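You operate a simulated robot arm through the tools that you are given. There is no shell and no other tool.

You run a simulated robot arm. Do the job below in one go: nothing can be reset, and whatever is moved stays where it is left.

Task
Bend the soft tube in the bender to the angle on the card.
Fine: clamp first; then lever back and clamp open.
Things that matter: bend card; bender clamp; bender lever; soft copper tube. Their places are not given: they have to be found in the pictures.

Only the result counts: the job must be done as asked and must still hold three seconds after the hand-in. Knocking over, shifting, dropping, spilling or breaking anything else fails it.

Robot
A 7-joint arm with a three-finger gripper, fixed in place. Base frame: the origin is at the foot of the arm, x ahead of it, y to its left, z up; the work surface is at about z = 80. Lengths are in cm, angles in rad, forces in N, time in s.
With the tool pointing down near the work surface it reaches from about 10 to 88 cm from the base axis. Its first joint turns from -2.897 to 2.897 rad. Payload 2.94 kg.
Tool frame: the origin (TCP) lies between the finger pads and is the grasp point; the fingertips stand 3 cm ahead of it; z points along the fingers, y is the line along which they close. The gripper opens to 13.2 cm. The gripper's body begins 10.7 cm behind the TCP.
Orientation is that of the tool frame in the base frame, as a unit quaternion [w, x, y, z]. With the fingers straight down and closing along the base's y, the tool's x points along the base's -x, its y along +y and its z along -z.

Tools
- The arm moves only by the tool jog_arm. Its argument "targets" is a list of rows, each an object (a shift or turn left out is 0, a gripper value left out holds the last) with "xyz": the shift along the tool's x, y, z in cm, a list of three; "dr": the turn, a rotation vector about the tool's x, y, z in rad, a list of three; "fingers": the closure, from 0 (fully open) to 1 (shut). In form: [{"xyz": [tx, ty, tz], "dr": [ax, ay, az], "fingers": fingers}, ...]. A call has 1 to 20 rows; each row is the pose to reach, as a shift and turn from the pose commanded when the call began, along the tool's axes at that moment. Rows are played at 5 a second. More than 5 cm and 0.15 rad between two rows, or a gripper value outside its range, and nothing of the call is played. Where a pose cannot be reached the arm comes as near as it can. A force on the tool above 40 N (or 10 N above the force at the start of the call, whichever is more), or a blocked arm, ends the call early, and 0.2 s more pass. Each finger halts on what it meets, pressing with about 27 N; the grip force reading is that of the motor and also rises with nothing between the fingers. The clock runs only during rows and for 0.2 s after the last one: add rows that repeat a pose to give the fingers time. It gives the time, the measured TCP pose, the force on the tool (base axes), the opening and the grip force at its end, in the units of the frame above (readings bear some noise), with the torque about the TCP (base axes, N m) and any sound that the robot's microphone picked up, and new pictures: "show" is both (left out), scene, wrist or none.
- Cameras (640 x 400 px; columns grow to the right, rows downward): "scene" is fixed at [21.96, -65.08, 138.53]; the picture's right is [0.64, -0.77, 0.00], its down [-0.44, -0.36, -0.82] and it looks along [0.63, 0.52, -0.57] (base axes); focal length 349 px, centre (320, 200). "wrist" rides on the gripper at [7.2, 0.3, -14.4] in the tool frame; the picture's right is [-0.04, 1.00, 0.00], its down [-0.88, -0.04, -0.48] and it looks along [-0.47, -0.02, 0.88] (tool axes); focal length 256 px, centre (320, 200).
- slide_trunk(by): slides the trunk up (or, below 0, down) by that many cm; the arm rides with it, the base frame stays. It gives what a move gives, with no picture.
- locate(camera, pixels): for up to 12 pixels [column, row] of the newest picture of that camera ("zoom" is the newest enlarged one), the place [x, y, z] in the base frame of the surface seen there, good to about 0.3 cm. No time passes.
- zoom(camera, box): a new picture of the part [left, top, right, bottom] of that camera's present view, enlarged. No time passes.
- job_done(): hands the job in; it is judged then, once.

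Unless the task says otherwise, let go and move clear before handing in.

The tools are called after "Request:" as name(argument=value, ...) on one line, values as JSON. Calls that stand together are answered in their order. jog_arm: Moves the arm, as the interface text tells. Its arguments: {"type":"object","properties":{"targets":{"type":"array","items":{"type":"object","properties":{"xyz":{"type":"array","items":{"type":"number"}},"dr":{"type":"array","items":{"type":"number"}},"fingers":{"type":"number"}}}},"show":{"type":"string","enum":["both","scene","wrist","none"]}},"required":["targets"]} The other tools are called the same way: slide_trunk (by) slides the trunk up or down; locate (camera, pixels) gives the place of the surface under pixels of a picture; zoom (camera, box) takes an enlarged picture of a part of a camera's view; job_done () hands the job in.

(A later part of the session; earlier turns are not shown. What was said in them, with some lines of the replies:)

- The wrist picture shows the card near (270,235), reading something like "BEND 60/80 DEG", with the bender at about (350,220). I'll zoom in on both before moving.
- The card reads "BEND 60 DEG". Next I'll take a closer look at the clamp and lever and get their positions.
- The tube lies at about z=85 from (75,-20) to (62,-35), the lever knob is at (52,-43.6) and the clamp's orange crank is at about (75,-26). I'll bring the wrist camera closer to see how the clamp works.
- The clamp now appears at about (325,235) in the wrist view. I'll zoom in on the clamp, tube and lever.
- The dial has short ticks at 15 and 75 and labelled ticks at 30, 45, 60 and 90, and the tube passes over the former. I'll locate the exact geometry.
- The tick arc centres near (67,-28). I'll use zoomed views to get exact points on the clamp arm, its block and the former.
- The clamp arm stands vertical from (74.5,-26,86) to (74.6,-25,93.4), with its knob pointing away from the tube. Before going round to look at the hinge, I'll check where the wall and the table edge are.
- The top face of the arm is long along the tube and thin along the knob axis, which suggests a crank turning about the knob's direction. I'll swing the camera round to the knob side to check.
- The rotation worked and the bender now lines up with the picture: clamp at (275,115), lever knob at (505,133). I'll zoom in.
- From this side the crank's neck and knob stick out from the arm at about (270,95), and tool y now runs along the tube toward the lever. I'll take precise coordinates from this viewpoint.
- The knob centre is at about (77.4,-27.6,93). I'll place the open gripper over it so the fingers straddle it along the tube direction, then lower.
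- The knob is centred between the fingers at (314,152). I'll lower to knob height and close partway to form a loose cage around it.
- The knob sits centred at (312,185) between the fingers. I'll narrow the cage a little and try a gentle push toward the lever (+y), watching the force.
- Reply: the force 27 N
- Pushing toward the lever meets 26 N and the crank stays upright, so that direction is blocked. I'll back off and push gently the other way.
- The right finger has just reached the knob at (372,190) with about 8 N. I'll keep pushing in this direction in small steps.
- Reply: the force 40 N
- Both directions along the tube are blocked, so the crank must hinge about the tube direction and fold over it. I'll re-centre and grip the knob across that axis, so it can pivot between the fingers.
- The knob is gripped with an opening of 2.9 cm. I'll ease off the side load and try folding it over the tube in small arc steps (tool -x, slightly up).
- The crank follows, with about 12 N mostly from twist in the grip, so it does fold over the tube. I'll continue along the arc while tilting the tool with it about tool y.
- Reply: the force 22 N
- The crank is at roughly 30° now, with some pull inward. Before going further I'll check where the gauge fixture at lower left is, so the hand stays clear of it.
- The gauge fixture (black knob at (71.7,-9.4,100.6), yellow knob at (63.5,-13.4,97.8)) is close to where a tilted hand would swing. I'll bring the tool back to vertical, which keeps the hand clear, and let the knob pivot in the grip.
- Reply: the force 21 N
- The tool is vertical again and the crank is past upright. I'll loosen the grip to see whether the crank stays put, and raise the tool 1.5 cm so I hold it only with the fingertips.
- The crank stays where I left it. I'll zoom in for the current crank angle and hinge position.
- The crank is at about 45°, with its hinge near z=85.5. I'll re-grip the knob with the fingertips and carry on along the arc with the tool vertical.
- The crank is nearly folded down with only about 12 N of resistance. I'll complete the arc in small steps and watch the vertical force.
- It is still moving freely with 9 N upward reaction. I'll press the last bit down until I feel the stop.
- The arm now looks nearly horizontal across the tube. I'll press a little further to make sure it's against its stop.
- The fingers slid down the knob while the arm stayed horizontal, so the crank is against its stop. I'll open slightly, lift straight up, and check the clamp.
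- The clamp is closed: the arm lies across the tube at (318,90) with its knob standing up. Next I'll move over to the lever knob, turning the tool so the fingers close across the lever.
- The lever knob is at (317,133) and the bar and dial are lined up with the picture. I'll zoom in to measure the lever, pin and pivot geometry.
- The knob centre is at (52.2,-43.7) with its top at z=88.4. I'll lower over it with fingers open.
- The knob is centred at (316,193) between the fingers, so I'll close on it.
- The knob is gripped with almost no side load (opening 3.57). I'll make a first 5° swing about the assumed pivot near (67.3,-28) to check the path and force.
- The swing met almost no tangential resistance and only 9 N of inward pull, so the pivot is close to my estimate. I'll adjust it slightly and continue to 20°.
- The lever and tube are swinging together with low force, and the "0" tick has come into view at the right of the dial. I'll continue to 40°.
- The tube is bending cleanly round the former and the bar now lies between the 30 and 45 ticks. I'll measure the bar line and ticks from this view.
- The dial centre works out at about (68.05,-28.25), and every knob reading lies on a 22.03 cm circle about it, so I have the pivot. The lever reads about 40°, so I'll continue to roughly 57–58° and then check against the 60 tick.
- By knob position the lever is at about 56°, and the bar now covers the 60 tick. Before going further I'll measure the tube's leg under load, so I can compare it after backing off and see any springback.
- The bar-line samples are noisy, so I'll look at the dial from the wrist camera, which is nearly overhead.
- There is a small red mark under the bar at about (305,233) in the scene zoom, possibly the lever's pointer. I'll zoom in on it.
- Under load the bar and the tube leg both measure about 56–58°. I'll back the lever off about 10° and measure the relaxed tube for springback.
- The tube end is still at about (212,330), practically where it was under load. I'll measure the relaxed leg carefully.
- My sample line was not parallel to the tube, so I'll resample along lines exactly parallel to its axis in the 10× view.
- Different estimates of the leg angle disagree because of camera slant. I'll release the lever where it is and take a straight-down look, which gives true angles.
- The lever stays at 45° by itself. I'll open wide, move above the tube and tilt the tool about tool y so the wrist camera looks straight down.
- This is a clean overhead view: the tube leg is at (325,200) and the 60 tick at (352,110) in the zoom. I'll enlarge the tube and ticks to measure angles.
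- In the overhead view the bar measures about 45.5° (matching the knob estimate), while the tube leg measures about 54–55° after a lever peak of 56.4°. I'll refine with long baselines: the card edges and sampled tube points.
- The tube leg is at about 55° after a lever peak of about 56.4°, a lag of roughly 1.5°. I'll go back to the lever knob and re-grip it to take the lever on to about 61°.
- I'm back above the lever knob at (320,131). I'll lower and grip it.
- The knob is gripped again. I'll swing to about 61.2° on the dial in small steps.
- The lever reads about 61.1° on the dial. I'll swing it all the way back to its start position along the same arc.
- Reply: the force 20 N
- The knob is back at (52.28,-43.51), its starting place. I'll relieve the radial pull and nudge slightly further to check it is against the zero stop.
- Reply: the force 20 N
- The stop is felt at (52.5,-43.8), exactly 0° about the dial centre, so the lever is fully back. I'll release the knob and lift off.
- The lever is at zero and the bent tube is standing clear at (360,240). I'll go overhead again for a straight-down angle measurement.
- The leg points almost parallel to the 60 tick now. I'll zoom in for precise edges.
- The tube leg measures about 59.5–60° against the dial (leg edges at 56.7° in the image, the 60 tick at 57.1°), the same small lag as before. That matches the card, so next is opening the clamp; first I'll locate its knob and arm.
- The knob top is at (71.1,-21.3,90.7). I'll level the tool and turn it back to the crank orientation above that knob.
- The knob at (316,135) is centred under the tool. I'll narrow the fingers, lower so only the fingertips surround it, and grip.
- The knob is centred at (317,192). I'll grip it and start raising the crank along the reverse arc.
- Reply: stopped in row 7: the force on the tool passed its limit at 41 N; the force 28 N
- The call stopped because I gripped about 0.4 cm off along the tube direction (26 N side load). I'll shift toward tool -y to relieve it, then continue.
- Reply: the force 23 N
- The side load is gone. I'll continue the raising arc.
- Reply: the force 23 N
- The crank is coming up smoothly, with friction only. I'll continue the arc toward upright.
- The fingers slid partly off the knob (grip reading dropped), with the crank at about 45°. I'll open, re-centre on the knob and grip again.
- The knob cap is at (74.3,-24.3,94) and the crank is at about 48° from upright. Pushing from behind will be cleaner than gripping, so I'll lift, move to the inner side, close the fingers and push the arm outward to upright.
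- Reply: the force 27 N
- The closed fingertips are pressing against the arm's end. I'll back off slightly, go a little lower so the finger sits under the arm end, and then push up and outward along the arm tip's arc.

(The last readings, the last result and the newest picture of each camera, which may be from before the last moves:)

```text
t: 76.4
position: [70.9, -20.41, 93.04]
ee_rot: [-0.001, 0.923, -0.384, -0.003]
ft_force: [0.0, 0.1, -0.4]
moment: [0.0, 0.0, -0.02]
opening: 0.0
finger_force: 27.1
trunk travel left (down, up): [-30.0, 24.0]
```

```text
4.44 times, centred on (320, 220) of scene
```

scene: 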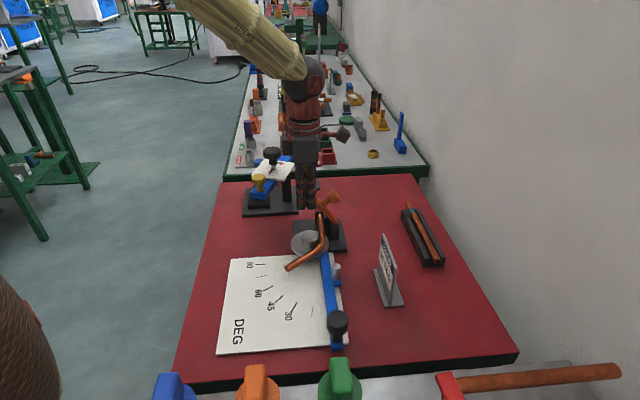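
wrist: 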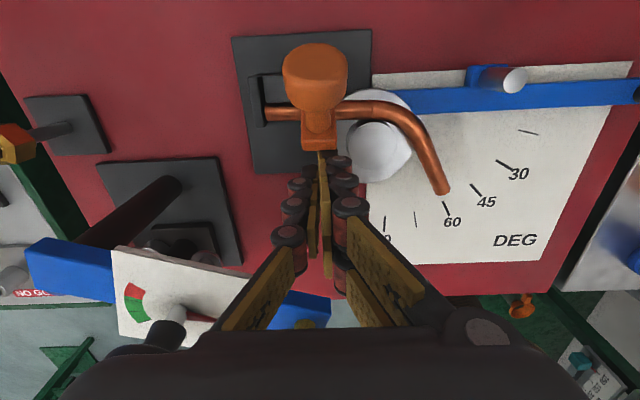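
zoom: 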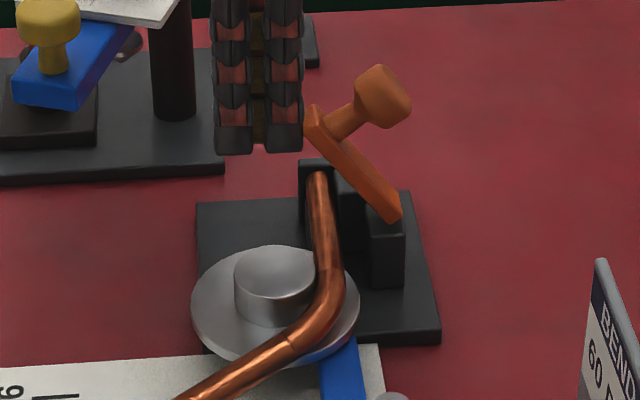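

The crank is moving toward upright (now about 35° off) with no jam. I'll continue pushing along the arc.

Request:
jog_arm(targets=[{"xyz": [0.5, 0, -0.35]}, {"xyz": [1.0, 0, -0.65]}, {"xyz": [1.6, 0, -0.9]}, {"xyz": [2.2, 0, -1.1]}, {"xyz": [2.8, 0, -1.2]}, {"xyz": [3.3, 0, -1.2]}, {"xyz": [3.3, 0, -1.2]}])

Request:
zoom(camera="scene", box=[270, 175, 370, 265])

```text
t: 78.0
position: [73.0, -22.71, 94.1]
ee_rot: [0.0, 0.923, -0.384, -0.003]
ft_force: [-7.7, 7.3, 1.5]
moment: [0.05, 0.08, -0.03]
opening: 0.01
finger_force: 26.9
trunk travel left (down, up): [-30.0, 24.0]
```

scene: 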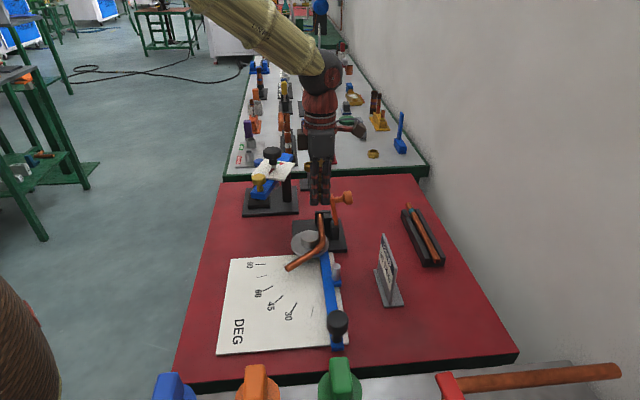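
wrist: 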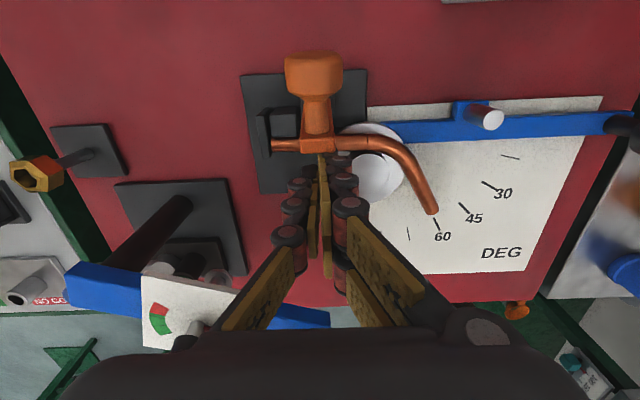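

```text
4.44 times, centred on (320, 220) of scene
```

zoom: 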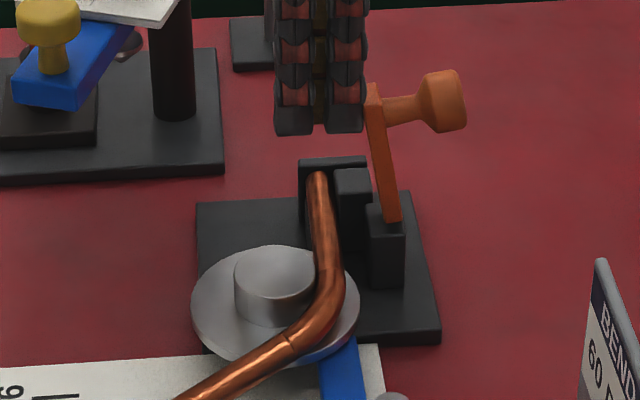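

The arm now looks just as it did at the start, leaning the same way, with about 10 N reaction. I'll push a hair more to confirm the open stop.

Request:
jog_arm(targets=[{"xyz": [0.15, 0, 0]}, {"xyz": [0.3, 0, 0]}, {"xyz": [0.3, 0, 0]}], show="none")

```text
t: 78.8
position: [73.11, -22.79, 94.23]
ee_rot: [-0.001, 0.923, -0.384, -0.004]
ft_force: [-23.1, 22.9, -1.8]
moment: [0.29, 0.21, 0.0]
opening: 0.01
finger_force: 27.1
trunk travel left (down, up): [-30.0, 24.0]
```

The force rose to 32 N with almost no movement, so the clamp is against its open stop. I'll back off, lift clear, and check everything.

Request:
jog_arm(targets=[{"xyz": [-0.6, 0, 0]}, {"xyz": [-1.5, 0, -0.5]}, {"xyz": [-1.8, 0, -4]}, {"xyz": [-1.8, 0, -8]}, {"xyz": [-1.8, 0, -12]}, {"xyz": [-1.8, 0, -14]}, {"xyz": [-1.8, 0, -14]}])

Request:
zoom(camera="scene", box=[200, 170, 460, 360])

Request:
zoom(camera="scene", box=[275, 180, 365, 285])

```text
t: 80.4
position: [72.07, -21.77, 108.38]
ee_rot: [-0.001, 0.923, -0.385, -0.003]
ft_force: [0.2, 0.7, 0.4]
moment: [-0.03, -0.03, -0.02]
opening: 0.0
finger_force: 26.8
trunk travel left (down, up): [-30.0, 24.0]
```

scene: 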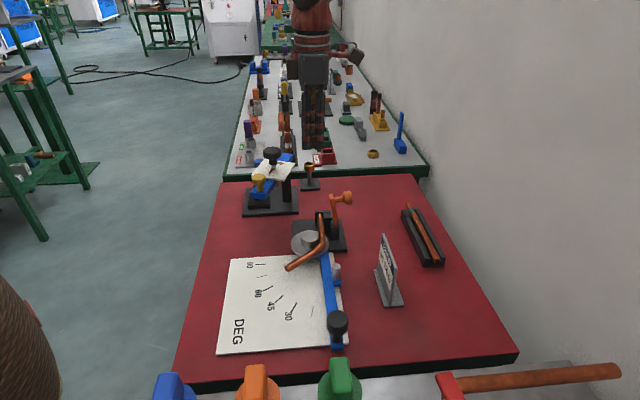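
wrist: 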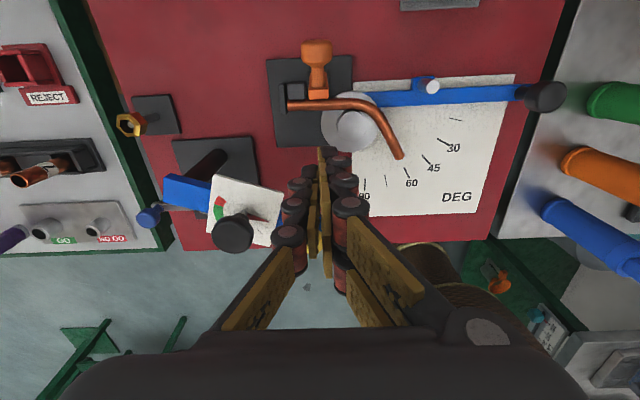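

```text
2.11 times, centred on (330, 265) of scene
```

zoom: 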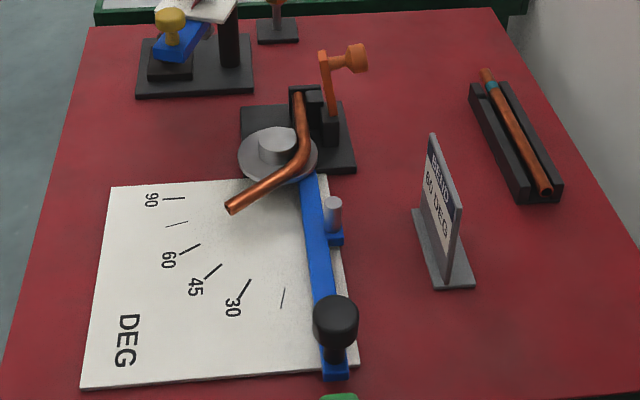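

```text
3.81 times, centred on (320, 232) of scene
```

zoom: 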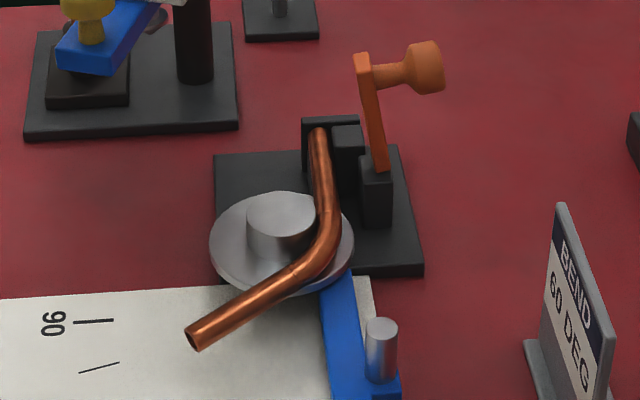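

Clamp open, lever back, tube bent, and nothing else disturbed. I'll take one more straight-down look to confirm the tube angle now that it is unclamped.

Request:
jog_arm(targets=[{"xyz": [-0.6, 1.8, 0], "dr": [0, 0.1, 0], "fingers": 0.6}, {"xyz": [-1.3, 3.6, 0], "dr": [0, 0.2, 0], "fingers": 0.3}, {"xyz": [-2, 5.5, 0], "dr": [0, 0.3, 0], "fingers": 0}, {"xyz": [-2.7, 7.5, 0], "dr": [0, 0.4, 0], "fingers": 0}, {"xyz": [-3.3, 9.4, 0], "dr": [0, 0.49, 0], "fingers": 0}, {"xyz": [-3.3, 9.4, 0], "dr": [0, 0.49, 0], "fingers": 0}, {"xyz": [-3.3, 9.4, 0], "dr": [0, 0.49, 0], "fingers": 0}])

Request:
zoom(camera="wrist", box=[230, 100, 430, 260])

```text
t: 82.0
position: [63.1, -26.05, 108.31]
ee_rot: [0.093, 0.896, -0.373, 0.222]
ft_force: [-0.4, 0.0, -1.2]
moment: [-0.01, 0.04, -0.02]
opening: 10.75
finger_force: 0.1
trunk travel left (down, up): [-30.0, 24.0]
```

scene: 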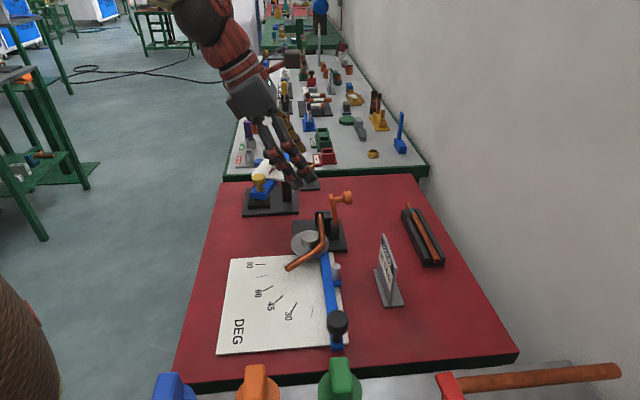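
wrist: 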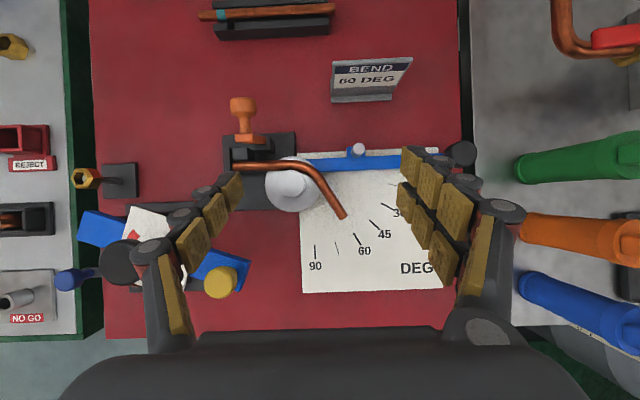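

```text
2.50 times, centred on (330, 180) of wrist
```

zoom: 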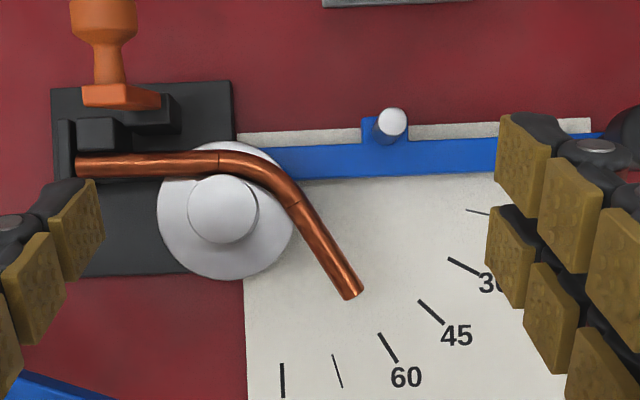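

Request:
zoom(camera="wrist", box=[305, 170, 385, 260])

Request:
zoom(camera="wrist", box=[220, 130, 360, 230])

Request:
zoom(camera="wrist", box=[300, 200, 420, 275])

```text
4.44 times, centred on (345, 215) of wrist
```

zoom: 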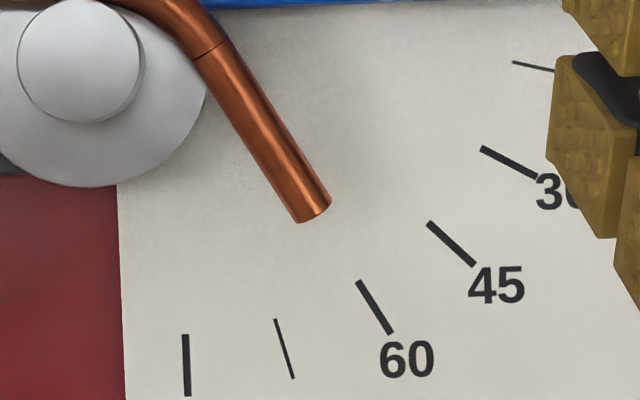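

```text
4.00 times, centred on (290, 180) of wrist
```

zoom: 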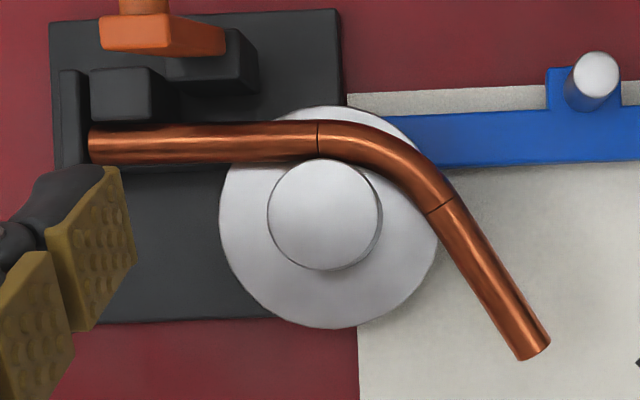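

```text
5.33 times, centred on (360, 238) of wrist
```

zoom: 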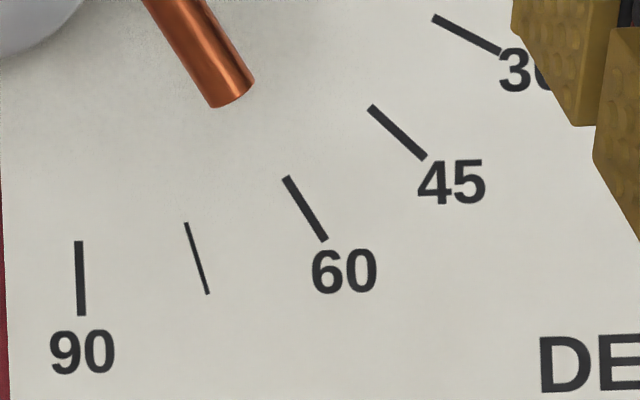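

The final overhead view puts the unclamped leg at about 59–60° against the 60 tick at (305,210) in the last zoom. The lever is on its zero stop, the clamp on its open stop, and the gripper is clear, so I'm handing in.

Request:
job_done()

```text
The job is handed in.
```

The soft tube is bent to about 59–60°, against the 60° on the card, and I've handed the job in. I don't have the judging result.

- **Clamp:** I closed it before bending and opened it afterwards. It is now against its open stop.
- **Lever:** I took it to about 61° on the dial because the tube ended about 1.5° short of the lever on the first bend. It is now back against its zero stop.
- **Tube angle:** Overhead measurements gave 59.3–59.9° with the clamp closed and 58.4–59.4° after opening it. That may leave it up to about 1° under 60; I did not re-bend it.
- **Everything else:** The pictures showed nothing else shifted or knocked over, and the gripper is clear of the bender.
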